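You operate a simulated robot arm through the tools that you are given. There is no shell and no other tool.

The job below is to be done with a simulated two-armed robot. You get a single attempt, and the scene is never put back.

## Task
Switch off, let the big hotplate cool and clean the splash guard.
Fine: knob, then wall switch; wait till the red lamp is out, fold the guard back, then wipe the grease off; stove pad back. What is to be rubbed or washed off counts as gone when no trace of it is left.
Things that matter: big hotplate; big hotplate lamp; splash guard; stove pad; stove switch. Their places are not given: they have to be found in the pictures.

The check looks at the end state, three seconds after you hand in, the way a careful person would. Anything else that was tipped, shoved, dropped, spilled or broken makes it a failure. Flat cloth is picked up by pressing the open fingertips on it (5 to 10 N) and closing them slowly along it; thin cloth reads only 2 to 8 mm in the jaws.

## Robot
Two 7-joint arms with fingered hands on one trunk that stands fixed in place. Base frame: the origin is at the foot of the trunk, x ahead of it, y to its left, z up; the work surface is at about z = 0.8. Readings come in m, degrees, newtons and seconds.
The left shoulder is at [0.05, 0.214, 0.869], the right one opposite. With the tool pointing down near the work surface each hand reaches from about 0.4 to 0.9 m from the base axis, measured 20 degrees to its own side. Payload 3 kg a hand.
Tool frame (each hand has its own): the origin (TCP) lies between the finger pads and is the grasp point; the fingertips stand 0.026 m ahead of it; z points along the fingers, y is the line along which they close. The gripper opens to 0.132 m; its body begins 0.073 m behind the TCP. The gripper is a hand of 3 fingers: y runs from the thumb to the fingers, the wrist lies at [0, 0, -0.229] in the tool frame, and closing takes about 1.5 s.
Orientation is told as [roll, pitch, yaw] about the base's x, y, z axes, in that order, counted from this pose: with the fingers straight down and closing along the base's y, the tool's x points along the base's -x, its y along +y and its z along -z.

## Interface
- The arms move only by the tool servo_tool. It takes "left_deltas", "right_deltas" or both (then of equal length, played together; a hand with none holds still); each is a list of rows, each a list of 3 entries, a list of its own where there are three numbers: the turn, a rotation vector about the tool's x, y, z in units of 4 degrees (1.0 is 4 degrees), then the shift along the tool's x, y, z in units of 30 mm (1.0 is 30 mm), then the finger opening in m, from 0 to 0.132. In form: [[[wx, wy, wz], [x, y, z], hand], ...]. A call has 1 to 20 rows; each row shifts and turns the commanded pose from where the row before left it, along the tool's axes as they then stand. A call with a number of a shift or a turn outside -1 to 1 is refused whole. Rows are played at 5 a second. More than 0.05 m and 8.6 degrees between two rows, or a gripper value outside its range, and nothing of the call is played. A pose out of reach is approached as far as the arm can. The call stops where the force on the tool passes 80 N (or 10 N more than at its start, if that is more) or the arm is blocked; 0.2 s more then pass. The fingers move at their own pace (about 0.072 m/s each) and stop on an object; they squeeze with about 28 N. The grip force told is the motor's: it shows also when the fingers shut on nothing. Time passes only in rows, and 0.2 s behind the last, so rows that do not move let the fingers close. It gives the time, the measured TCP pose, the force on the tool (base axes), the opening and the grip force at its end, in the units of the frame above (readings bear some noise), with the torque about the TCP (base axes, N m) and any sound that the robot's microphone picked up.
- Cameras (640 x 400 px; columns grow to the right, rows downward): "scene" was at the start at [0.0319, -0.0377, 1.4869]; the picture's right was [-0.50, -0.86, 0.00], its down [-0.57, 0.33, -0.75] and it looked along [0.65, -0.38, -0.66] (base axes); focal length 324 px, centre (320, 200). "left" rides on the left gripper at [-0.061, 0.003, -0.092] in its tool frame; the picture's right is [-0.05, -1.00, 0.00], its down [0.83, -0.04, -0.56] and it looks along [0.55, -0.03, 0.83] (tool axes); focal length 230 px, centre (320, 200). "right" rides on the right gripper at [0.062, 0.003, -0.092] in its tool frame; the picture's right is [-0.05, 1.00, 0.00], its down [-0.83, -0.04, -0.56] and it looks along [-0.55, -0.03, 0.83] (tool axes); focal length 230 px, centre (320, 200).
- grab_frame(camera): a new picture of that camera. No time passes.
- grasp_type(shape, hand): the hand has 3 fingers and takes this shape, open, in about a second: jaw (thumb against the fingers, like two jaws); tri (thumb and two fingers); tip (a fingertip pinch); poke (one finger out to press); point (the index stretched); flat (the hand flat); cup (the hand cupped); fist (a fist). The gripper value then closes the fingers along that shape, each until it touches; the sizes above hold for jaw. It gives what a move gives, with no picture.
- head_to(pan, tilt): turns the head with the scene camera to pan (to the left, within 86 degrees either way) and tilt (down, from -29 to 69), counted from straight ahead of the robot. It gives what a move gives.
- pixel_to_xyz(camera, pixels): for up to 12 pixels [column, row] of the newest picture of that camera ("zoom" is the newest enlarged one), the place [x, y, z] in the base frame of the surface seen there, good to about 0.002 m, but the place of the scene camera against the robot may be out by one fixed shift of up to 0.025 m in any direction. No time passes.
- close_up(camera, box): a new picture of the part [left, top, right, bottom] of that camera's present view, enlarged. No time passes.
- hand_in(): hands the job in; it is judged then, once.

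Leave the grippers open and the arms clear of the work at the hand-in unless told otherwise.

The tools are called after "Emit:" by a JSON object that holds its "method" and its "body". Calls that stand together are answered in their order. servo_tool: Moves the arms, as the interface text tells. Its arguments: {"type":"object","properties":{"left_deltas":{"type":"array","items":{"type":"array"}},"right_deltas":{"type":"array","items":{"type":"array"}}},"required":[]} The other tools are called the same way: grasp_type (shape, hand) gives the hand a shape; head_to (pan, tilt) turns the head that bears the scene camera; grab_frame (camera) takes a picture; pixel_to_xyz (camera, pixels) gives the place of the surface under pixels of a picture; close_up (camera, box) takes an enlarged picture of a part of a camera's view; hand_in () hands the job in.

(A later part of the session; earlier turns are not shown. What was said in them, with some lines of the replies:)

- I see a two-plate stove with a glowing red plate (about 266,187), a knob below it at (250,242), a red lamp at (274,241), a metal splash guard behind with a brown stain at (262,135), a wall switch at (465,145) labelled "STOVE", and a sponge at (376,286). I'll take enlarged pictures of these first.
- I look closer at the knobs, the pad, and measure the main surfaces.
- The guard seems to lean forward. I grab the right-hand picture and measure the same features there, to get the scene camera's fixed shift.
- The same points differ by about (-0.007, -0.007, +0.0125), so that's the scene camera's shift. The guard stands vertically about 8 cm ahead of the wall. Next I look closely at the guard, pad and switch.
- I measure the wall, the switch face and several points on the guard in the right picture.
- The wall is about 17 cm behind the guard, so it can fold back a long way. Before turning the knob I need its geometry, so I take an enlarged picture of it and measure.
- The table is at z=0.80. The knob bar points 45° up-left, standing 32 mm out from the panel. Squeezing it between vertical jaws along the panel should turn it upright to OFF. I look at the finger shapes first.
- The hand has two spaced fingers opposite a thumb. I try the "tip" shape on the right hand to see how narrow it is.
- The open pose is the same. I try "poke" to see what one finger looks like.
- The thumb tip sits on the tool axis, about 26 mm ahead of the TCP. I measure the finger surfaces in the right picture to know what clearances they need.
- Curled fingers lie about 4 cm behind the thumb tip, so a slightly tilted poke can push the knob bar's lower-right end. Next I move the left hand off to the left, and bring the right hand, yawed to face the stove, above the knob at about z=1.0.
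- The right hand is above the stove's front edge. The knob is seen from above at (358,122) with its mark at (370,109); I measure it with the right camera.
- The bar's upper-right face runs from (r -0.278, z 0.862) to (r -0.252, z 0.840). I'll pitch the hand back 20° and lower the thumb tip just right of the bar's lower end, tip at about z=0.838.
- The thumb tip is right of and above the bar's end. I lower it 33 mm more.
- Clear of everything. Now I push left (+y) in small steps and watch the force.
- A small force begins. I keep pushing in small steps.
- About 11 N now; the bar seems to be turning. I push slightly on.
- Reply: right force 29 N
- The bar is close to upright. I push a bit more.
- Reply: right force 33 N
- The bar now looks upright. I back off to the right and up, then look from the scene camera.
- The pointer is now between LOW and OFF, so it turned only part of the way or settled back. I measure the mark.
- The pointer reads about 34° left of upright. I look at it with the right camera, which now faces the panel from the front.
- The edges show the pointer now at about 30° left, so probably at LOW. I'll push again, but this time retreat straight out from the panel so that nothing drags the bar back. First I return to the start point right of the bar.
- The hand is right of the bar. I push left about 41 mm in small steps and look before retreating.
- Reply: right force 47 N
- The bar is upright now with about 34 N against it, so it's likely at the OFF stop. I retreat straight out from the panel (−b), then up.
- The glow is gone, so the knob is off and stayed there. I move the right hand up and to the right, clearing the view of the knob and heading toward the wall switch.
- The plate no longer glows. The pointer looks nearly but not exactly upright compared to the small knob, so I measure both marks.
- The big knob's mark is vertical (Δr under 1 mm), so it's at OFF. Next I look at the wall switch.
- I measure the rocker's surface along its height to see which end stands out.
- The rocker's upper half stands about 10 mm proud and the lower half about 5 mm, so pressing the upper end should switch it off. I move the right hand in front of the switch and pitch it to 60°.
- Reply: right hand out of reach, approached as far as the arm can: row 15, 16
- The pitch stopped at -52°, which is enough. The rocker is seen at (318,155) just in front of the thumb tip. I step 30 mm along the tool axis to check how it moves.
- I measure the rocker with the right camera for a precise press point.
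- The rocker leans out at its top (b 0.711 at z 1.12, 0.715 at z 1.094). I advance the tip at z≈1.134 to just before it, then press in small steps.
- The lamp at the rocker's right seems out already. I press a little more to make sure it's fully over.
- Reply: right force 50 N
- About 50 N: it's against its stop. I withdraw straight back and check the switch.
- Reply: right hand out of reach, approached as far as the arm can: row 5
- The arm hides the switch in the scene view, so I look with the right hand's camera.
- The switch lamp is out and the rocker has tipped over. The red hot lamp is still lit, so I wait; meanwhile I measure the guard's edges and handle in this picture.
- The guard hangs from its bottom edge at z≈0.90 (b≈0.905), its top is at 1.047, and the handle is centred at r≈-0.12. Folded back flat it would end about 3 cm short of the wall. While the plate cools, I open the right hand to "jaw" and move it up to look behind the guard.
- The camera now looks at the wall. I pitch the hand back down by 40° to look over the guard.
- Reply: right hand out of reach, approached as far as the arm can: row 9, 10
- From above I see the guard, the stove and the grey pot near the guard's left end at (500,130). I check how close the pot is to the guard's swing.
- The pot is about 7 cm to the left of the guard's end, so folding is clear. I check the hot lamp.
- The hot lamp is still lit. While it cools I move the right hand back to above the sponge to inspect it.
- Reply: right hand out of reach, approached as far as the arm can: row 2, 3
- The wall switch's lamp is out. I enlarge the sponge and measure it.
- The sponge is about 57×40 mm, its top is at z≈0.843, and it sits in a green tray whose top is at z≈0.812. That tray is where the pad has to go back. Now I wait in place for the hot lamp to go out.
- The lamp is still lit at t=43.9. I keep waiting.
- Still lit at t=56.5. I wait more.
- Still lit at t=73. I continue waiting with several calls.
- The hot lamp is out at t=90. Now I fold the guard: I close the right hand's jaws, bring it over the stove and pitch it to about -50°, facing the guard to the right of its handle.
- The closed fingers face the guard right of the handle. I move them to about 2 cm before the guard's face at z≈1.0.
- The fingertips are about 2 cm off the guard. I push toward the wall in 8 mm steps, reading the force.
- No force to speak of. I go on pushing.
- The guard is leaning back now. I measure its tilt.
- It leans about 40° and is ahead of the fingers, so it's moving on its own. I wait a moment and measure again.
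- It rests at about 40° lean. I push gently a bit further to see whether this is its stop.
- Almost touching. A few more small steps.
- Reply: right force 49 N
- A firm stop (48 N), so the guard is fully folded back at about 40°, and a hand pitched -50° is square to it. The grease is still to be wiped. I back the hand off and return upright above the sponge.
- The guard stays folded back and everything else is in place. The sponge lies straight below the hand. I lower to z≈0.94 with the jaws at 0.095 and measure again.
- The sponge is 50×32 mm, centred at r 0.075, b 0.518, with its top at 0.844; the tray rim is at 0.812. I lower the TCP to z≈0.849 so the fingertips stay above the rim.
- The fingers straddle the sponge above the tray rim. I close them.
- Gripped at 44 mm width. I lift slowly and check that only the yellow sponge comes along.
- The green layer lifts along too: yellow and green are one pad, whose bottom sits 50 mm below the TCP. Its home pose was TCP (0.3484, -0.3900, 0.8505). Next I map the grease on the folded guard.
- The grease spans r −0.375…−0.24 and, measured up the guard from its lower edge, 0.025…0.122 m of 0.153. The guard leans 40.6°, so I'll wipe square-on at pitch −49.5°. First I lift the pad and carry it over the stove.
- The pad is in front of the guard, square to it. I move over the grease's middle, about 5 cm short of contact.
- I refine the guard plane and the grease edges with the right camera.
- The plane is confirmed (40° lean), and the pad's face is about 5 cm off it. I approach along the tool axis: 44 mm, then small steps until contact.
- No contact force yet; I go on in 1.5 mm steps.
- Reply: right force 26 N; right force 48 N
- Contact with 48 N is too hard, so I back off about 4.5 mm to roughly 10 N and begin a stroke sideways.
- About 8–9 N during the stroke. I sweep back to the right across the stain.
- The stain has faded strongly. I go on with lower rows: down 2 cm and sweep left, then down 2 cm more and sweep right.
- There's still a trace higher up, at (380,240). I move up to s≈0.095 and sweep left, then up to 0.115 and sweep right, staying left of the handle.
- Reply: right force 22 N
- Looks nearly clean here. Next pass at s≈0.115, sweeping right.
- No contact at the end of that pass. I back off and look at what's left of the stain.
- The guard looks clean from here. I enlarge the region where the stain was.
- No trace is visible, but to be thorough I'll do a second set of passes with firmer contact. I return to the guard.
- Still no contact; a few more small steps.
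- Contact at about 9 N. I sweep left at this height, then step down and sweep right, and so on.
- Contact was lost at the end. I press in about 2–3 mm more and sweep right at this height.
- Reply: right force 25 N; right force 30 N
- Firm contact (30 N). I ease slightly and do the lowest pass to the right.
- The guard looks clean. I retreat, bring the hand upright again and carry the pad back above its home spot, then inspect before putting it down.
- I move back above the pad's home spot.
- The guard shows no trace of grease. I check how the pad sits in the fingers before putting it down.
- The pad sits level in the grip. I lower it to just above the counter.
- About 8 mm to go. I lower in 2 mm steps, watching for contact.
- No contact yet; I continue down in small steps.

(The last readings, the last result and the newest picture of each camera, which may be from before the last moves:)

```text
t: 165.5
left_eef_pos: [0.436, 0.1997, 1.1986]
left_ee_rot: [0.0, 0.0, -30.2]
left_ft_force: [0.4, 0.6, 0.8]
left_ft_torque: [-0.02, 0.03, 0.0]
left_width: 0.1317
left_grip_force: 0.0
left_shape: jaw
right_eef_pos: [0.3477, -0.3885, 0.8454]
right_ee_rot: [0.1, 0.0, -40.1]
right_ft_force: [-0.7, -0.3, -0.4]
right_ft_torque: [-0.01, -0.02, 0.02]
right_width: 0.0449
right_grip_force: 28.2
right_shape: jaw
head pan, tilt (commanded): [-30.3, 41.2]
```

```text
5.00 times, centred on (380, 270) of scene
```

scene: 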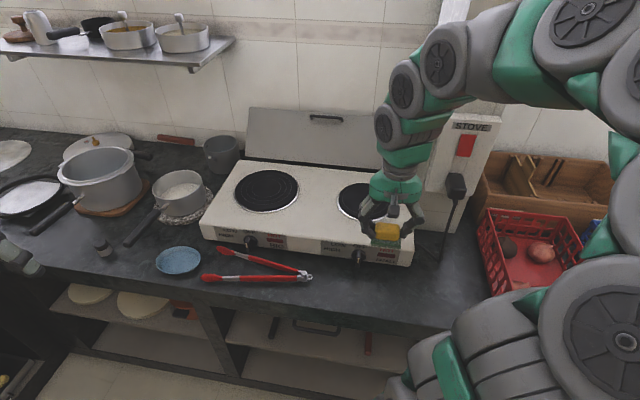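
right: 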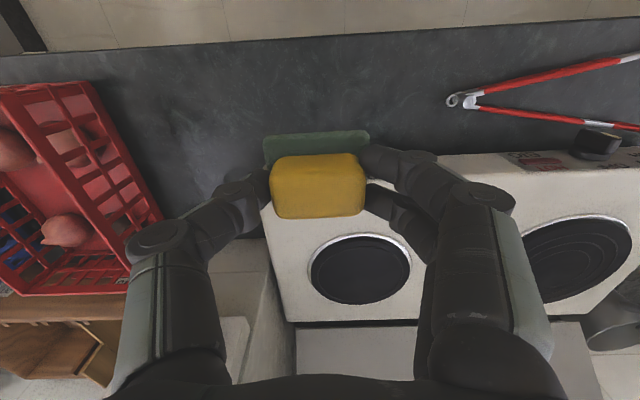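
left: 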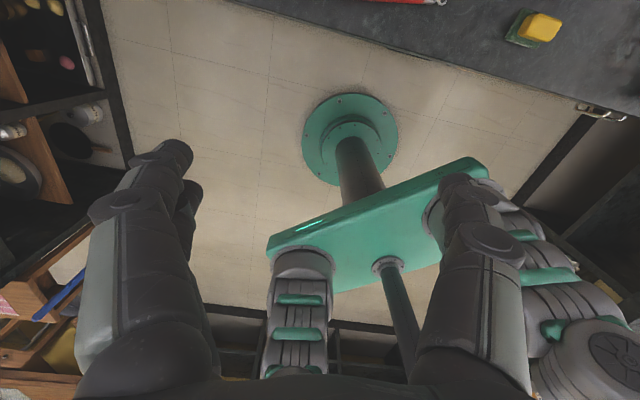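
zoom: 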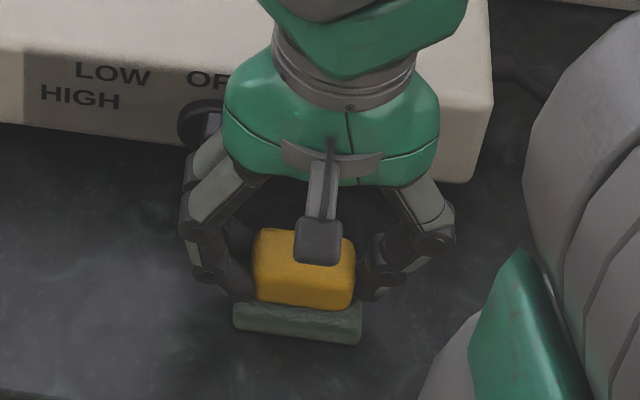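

Nearly down: the green edge is within a pixel of its original place. One more small step.

Emit:
{"method": "servo_tool", "body": {"right_deltas": [[[0, 0, 0], [0, 0, 0.04], 0.03], [[0, 0, 0], [0, 0, 0.03], 0.03]]}}

```text
t: 166.1
left_eef_pos: [0.4358, 0.1985, 1.1983]
left_ee_rot: [0.0, 0.0, -30.2]
left_ft_force: [0.3, -0.4, -0.7]
left_ft_torque: [0.04, 0.0, 0.03]
left_width: 0.132
left_grip_force: 0.1
left_shape: jaw
right_eef_pos: [0.3479, -0.3889, 0.8437]
right_ee_rot: [0.0, 0.0, -40.1]
right_ft_force: [-1.0, -1.3, 7.2]
right_ft_torque: [0.15, -0.1, 0.03]
right_width: 0.0447
right_grip_force: 27.8
right_shape: jaw
head pan, tilt (commanded): [-30.3, 41.2]
```

Contact with 7 N: the pad rests on the counter at its old spot (within about 1 mm). I open the fingers.

Emit:
{"method": "servo_tool", "body": {"right_deltas": [[[0, 0, 0], [0, 0, -0.03], 0.05], [[0, 0, 0], [0, 0, 0], 0.06], [[0, 0, 0], [0, 0, 0], 0.075], [[0, 0, 0], [0, 0, 0], 0.09], [[0, 0, 0], [0, 0, 0], 0.095], [[0, 0, 0], [0, 0, 0], 0.095]]}}

Emit:
{"method": "grab_frame", "body": {"camera": "right"}}

Emit:
{"method": "close_up", "body": {"camera": "scene", "box": [330, 230, 430, 310]}}

```text
t: 167.5
left_eef_pos: [0.4363, 0.1987, 1.1986]
left_ee_rot: [-0.1, 0.0, -30.1]
left_ft_force: [0.3, -0.5, -0.3]
left_ft_torque: [-0.02, -0.02, 0.0]
left_width: 0.1317
left_grip_force: 0.1
left_shape: jaw
right_eef_pos: [0.3486, -0.3904, 0.8452]
right_ee_rot: [0.0, -0.1, -40.2]
right_ft_force: [0.0, -0.6, 0.1]
right_ft_torque: [0.0, -0.01, 0.02]
right_width: 0.0949
right_grip_force: 0.1
right_shape: jaw
head pan, tilt (commanded): [-30.3, 41.2]
```

```text
taken
```

right: 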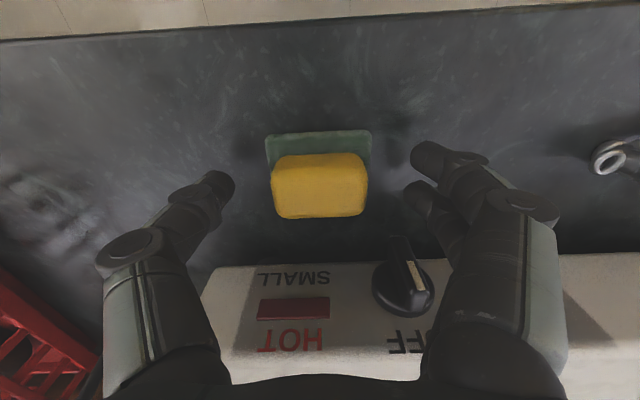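

```text
5.00 times, centred on (380, 270) of scene
```

zoom: 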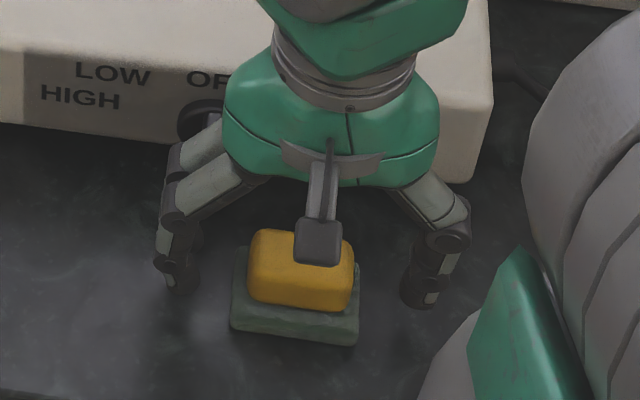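

The pad stands where it was. I raise the right hand straight up and away, opening it fully.

Emit:
{"method": "servo_tool", "body": {"right_deltas": [[[0, 0, 0], [0, 0, -0.5], 0.095], [[0, 0, 0], [0, 0, -0.8], 0.095], [[0, 0, 0], [0, 0, -1], 0.095], [[0, 0, 0], [0, 0, -1], 0.095], [[0, 0, 0], [0, 0, -1], 0.132], [[0, 0, 0], [0, 0, -1], 0.132], [[0, 0, 0], [0, 0, -1], 0.132], [[0, 0, 0], [0, 0, -1], 0.132], [[0, 0, 0], [0, 0, -1], 0.132], [[0, 0, 0], [0, 0, -1], 0.132], [[0, 0, 0], [0, 0, -1], 0.132], [[0, 0, 0], [0, 0, -1], 0.132], [[0, 0, 0], [0, 0, -1], 0.132], [[0, 0, 0], [0, 0, -1], 0.132]]}}

Emit:
{"method": "grab_frame", "body": {"camera": "scene"}}

Emit:
{"method": "grab_frame", "body": {"camera": "right"}}

```text
t: 170.5
left_eef_pos: [0.4353, 0.1995, 1.1988]
left_ee_rot: [0.0, 0.0, -30.1]
left_ft_force: [0.4, -0.2, 0.0]
left_ft_torque: [0.02, -0.01, 0.0]
left_width: 0.1319
left_grip_force: 0.1
left_shape: jaw
right_eef_pos: [0.3491, -0.3892, 1.2456]
right_ee_rot: [0.0, -0.1, -40.2]
right_ft_force: [-0.4, -0.1, 0.1]
right_ft_torque: [0.02, -0.03, 0.01]
right_width: 0.132
right_grip_force: 0.0
right_shape: jaw
head pan, tilt (commanded): [-30.3, 41.2]
```

```text
taken
```

scene: 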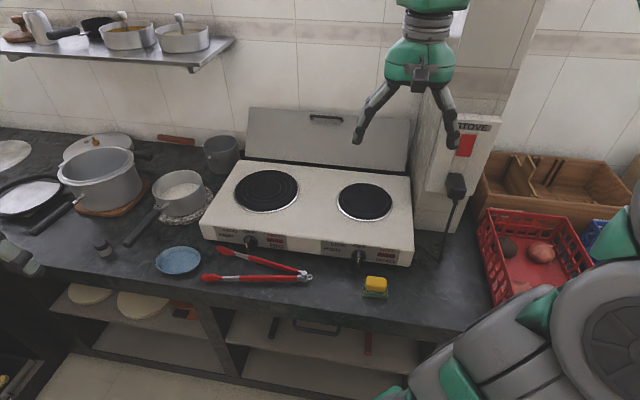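

```text
taken
```

right: 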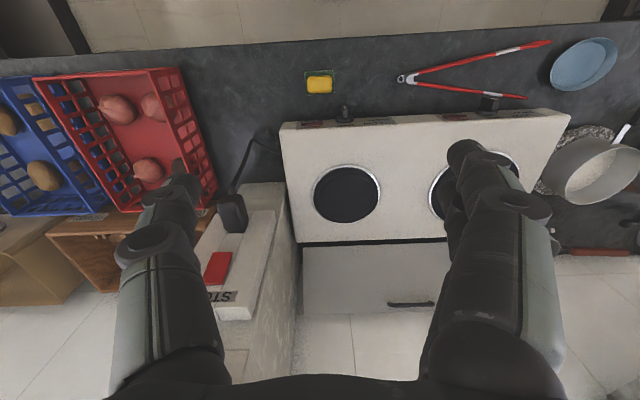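

Final checks: I enlarge the pad, knob and lamp, the switch, and the whole guard.

Emit:
{"method": "close_up", "body": {"camera": "scene", "box": [320, 230, 420, 305]}}

Emit:
{"method": "close_up", "body": {"camera": "scene", "box": [190, 90, 430, 240]}}

Emit:
{"method": "close_up", "body": {"camera": "scene", "box": [210, 220, 300, 276]}}

Emit:
{"method": "close_up", "body": {"camera": "scene", "box": [425, 100, 521, 160]}}

Emit:
{"method": "close_up", "body": {"camera": "scene", "box": [238, 100, 318, 165]}}

```text
5.33 times, centred on (370, 268) of scene
```

zoom: 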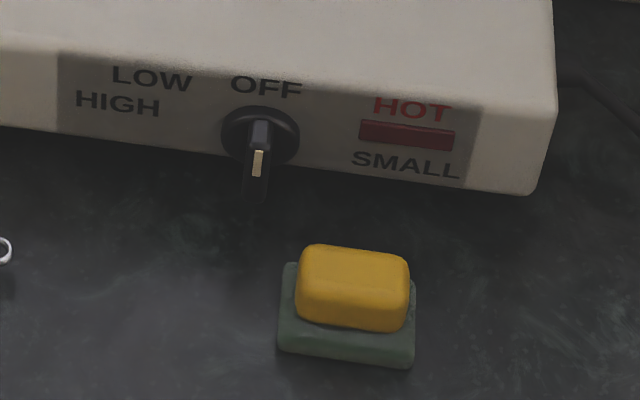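

```text
2.67 times, centred on (310, 165) of scene
```

zoom: 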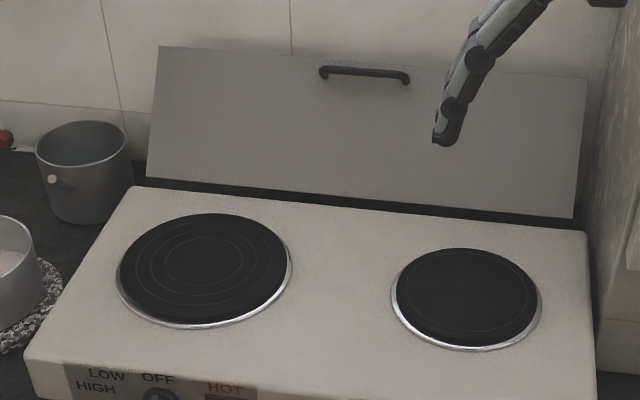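

```text
7.11 times, centred on (255, 248) of scene
```

zoom: 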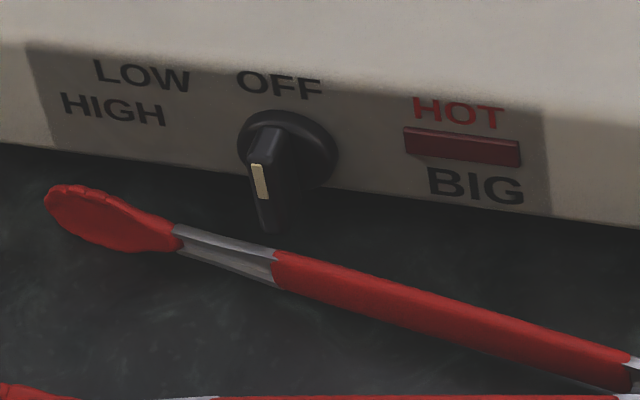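

```text
6.67 times, centred on (473, 130) of scene
```

zoom: 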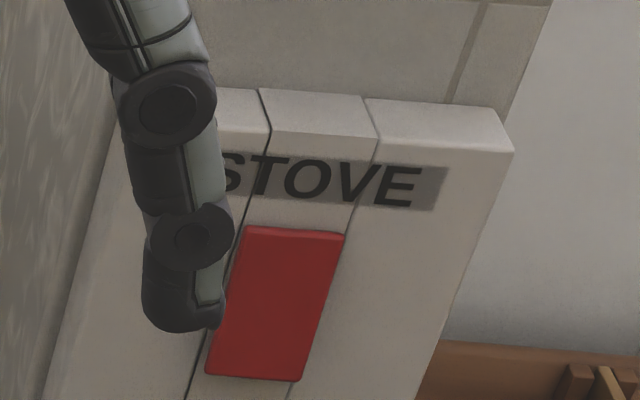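

```text
6.15 times, centred on (278, 132) of scene
```

zoom: 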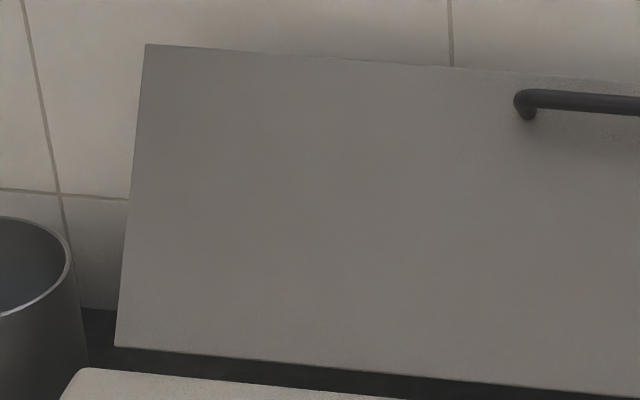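

Everything looks right: knob and lamp off, switch off, guard folded, pad back. I take one very close look at the former stain and compare with a spot that was always clean.

Emit:
{"method": "close_up", "body": {"camera": "scene", "box": [246, 112, 294, 142]}}

Emit:
{"method": "close_up", "body": {"camera": "scene", "box": [246, 130, 294, 160]}}

Emit:
{"method": "close_up", "body": {"camera": "scene", "box": [300, 130, 348, 160]}}

```text
13.33 times, centred on (270, 127) of scene
```

zoom: 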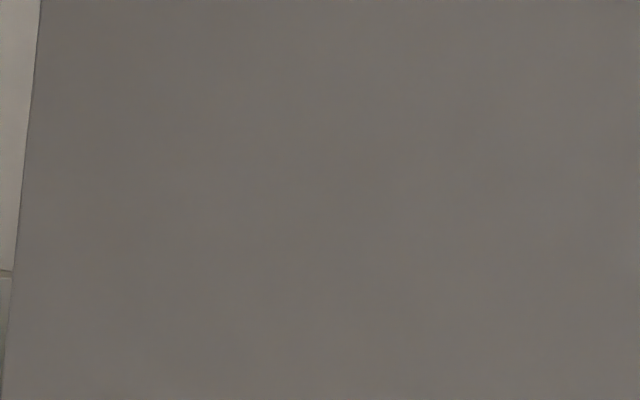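

```text
13.33 times, centred on (270, 145) of scene
```

zoom: 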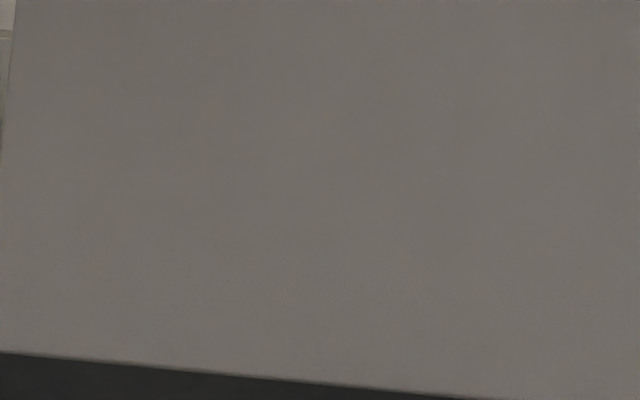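

```text
13.33 times, centred on (324, 145) of scene
```

zoom: 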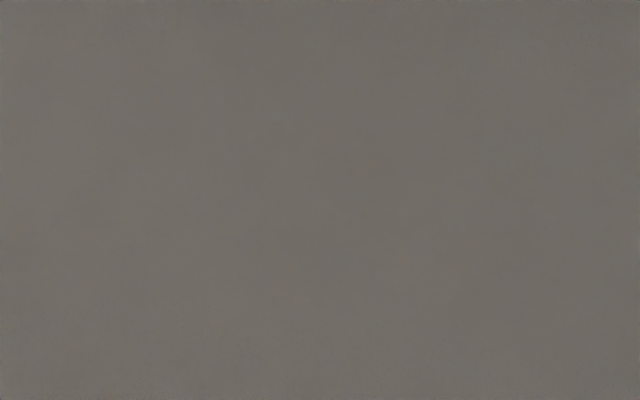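

There may be a very faint tint left near scene (262,137), which is hard to tell from noise. I bring the empty right hand's camera close to the guard to check before handing in.

Emit:
{"method": "servo_tool", "body": {"right_deltas": [[[0, 0, 0], [-0.364, 0.908, 0.373], 0.132], [[0, 0, 0], [-0.364, 0.908, 0.373], 0.132], [[0, 0, 0], [-0.364, 0.908, 0.373], 0.132], [[0, 0, 0], [-0.364, 0.908, 0.373], 0.132], [[0, 0, 0], [-0.364, 0.908, 0.373], 0.132], [[0, 0, 0], [-0.364, 0.908, 0.373], 0.132], [[0, 0, 0], [-0.364, 0.908, 0.373], 0.132], [[0, 0, 0], [-0.364, 0.908, 0.373], 0.132], [[0, 0, 0], [-0.364, 0.908, 0.373], 0.132], [[0, 0, 0], [-0.364, 0.908, 0.373], 0.132], [[0, 0, 0], [-0.364, 0.908, 0.373], 0.132], [[0, 0, 0], [-0.364, 0.908, 0.373], 0.132], [[0, 0, 0], [-0.364, 0.908, 0.373], 0.132]]}}

Emit:
{"method": "servo_tool", "body": {"right_deltas": [[[0, -1, 0], [0, 0, 0], 0.132], [[0, -1, 0], [0, 0, 0], 0.132], [[0, -1, 0], [0, 0, 0], 0.132], [[0, -1, 0], [0, 0, 0], 0.132], [[0, -1, 0], [0, 0, 0], 0.132], [[0, -1, 0], [0, 0, 0], 0.132], [[0, -1, 0], [0, 0, 0], 0.132], [[0, -1, 0], [0, 0, 0], 0.132]]}}

Emit:
{"method": "grab_frame", "body": {"camera": "right"}}

```text
t: 173.3
left_eef_pos: [0.4354, 0.1987, 1.1992]
left_ee_rot: [-0.1, 0.0, -30.1]
left_ft_force: [0.7, -0.2, 0.5]
left_ft_torque: [0.02, 0.01, 0.01]
left_width: 0.1319
left_grip_force: 0.1
left_shape: jaw
right_eef_pos: [0.6831, -0.2102, 1.0972]
right_ee_rot: [0.0, 0.0, -40.2]
right_ft_force: [-0.2, 0.0, 0.4]
right_ft_torque: [0.0, 0.01, -0.02]
right_width: 0.1319
right_grip_force: 0.2
right_shape: jaw
head pan, tilt (commanded): [-30.3, 41.2]
```

```text
t: 175.1
left_eef_pos: [0.4344, 0.1994, 1.1981]
left_ee_rot: [0.0, 0.0, -30.2]
left_ft_force: [-0.2, 0.4, 0.4]
left_ft_torque: [0.01, 0.01, 0.01]
left_width: 0.132
left_grip_force: 0.1
left_shape: jaw
right_eef_pos: [0.6842, -0.2091, 1.0984]
right_ee_rot: [0.0, -32.1, -40.2]
right_ft_force: [0.4, 0.8, 0.6]
right_ft_torque: [0.01, -0.02, -0.02]
right_width: 0.132
right_grip_force: 0.2
right_shape: jaw
head pan, tilt (commanded): [-30.3, 41.2]
```

```text
taken
```

right: 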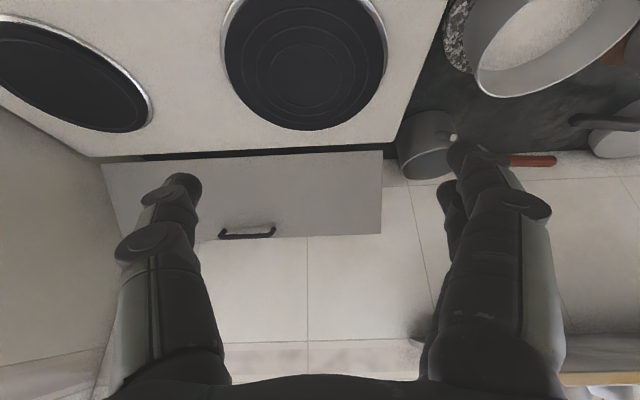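

Emit:
{"method": "close_up", "body": {"camera": "right", "box": [200, 145, 400, 245]}}

Emit:
{"method": "close_up", "body": {"camera": "right", "box": [290, 150, 390, 240]}}

```text
3.20 times, centred on (300, 195) of right
```

zoom: 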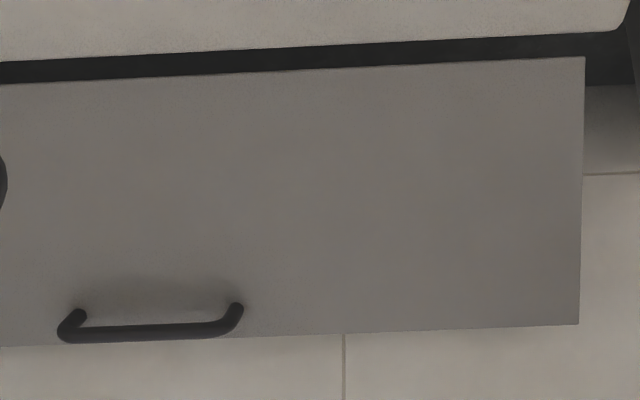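

```text
4.44 times, centred on (340, 195) of right
```

zoom: 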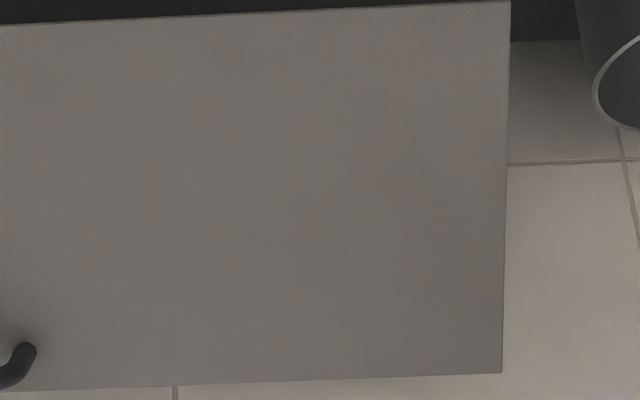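

The guard is an even grey with no trace left. I bring the right hand back upright and clear of the work.

Emit:
{"method": "servo_tool", "body": {"right_deltas": [[[0, 1, 0], [0, 0, 0], 0.132], [[0, 1, 0], [0, 0, 0], 0.132], [[0, 1, 0], [0, 0, 0], 0.132], [[0, 1, 0], [0, 0, 0], 0.132], [[0, 1, 0], [0, 0, 0], 0.132], [[0, 1, 0], [0, 0, 0], 0.132], [[0, 1, 0], [0, 0, 0], 0.132], [[0, 1, 0], [0, 0, 0], 0.132]]}}

Emit:
{"method": "servo_tool", "body": {"right_deltas": [[[0, 0, 0], [0.364, -0.908, -0.373], 0.132], [[0, 0, 0], [0.364, -0.908, -0.373], 0.132], [[0, 0, 0], [0.364, -0.908, -0.373], 0.132], [[0, 0, 0], [0.364, -0.908, -0.373], 0.132], [[0, 0, 0], [0.364, -0.908, -0.373], 0.132], [[0, 0, 0], [0.364, -0.908, -0.373], 0.132], [[0, 0, 0], [0.364, -0.908, -0.373], 0.132], [[0, 0, 0], [0.364, -0.908, -0.373], 0.132], [[0, 0, 0], [0.364, -0.908, -0.373], 0.132], [[0, 0, 0], [0.364, -0.908, -0.373], 0.132], [[0, 0, 0], [0.364, -0.908, -0.373], 0.132], [[0, 0, 0], [0.364, -0.908, -0.373], 0.132], [[0, 0, 0], [0.364, -0.908, -0.373], 0.132]]}}

Emit:
{"method": "grab_frame", "body": {"camera": "scene"}}

```text
t: 176.9
left_eef_pos: [0.4358, 0.1991, 1.1991]
left_ee_rot: [0.0, 0.0, -30.2]
left_ft_force: [0.4, 0.6, 0.3]
left_ft_torque: [0.01, -0.03, 0.0]
left_width: 0.1321
left_grip_force: 0.0
left_shape: jaw
right_eef_pos: [0.6846, -0.2101, 1.0983]
right_ee_rot: [0.0, 0.1, -39.9]
right_ft_force: [-0.1, 0.5, 0.2]
right_ft_torque: [0.0, 0.0, -0.01]
right_width: 0.1319
right_grip_force: 0.1
right_shape: jaw
head pan, tilt (commanded): [-30.3, 41.2]
```

```text
t: 179.7
left_eef_pos: [0.4362, 0.2003, 1.1998]
left_ee_rot: [0.0, 0.0, -30.1]
left_ft_force: [0.3, -0.3, 0.2]
left_ft_torque: [0.02, 0.0, 0.0]
left_width: 0.132
left_grip_force: 0.1
left_shape: jaw
right_eef_pos: [0.3456, -0.3893, 1.2435]
right_ee_rot: [0.0, -0.1, -40.0]
right_ft_force: [-0.8, -0.4, -0.8]
right_ft_torque: [-0.01, -0.02, 0.03]
right_width: 0.1321
right_grip_force: 0.2
right_shape: jaw
head pan, tilt (commanded): [-30.3, 41.2]
```

```text
taken
```

scene: 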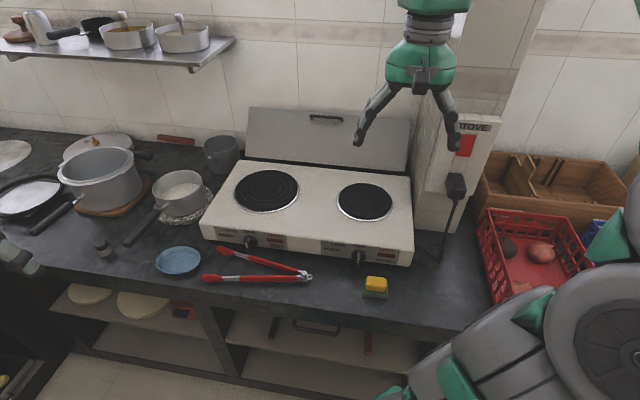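

The knob is at OFF, the wall switch is off, and the hot lamp is out. The guard is folded back and clean, the pad is back on its spot, and the tongs, plate and pots haven't moved. Both hands are open and clear, so I hand in.

Emit:
{"method": "hand_in", "body": {}}

```text
The job is handed in.
```

The stove is off, the big hotplate has cooled, and the splash guard is folded back and wiped clean. I handed the job in; I don't have the check's result.

- **Knob:** the big hotplate's knob is at OFF. My first push only got it to about LOW, so I pushed it again and confirmed the pointer was upright.
- **Wall switch:** it is off and its amber lamp is out.
- **Hot lamp:** I waited for the red lamp to go out, at about 90 seconds, before touching the guard.
- **Guard:** it is folded back against its stop, leaning about 40 degrees. I went over the grease twice with the pad, and close-up pictures afterwards showed no trace.
- **Pad:** it is back on the counter within about 1 mm of where it was.

Nothing else looked moved in the last picture, and both hands are open and clear.
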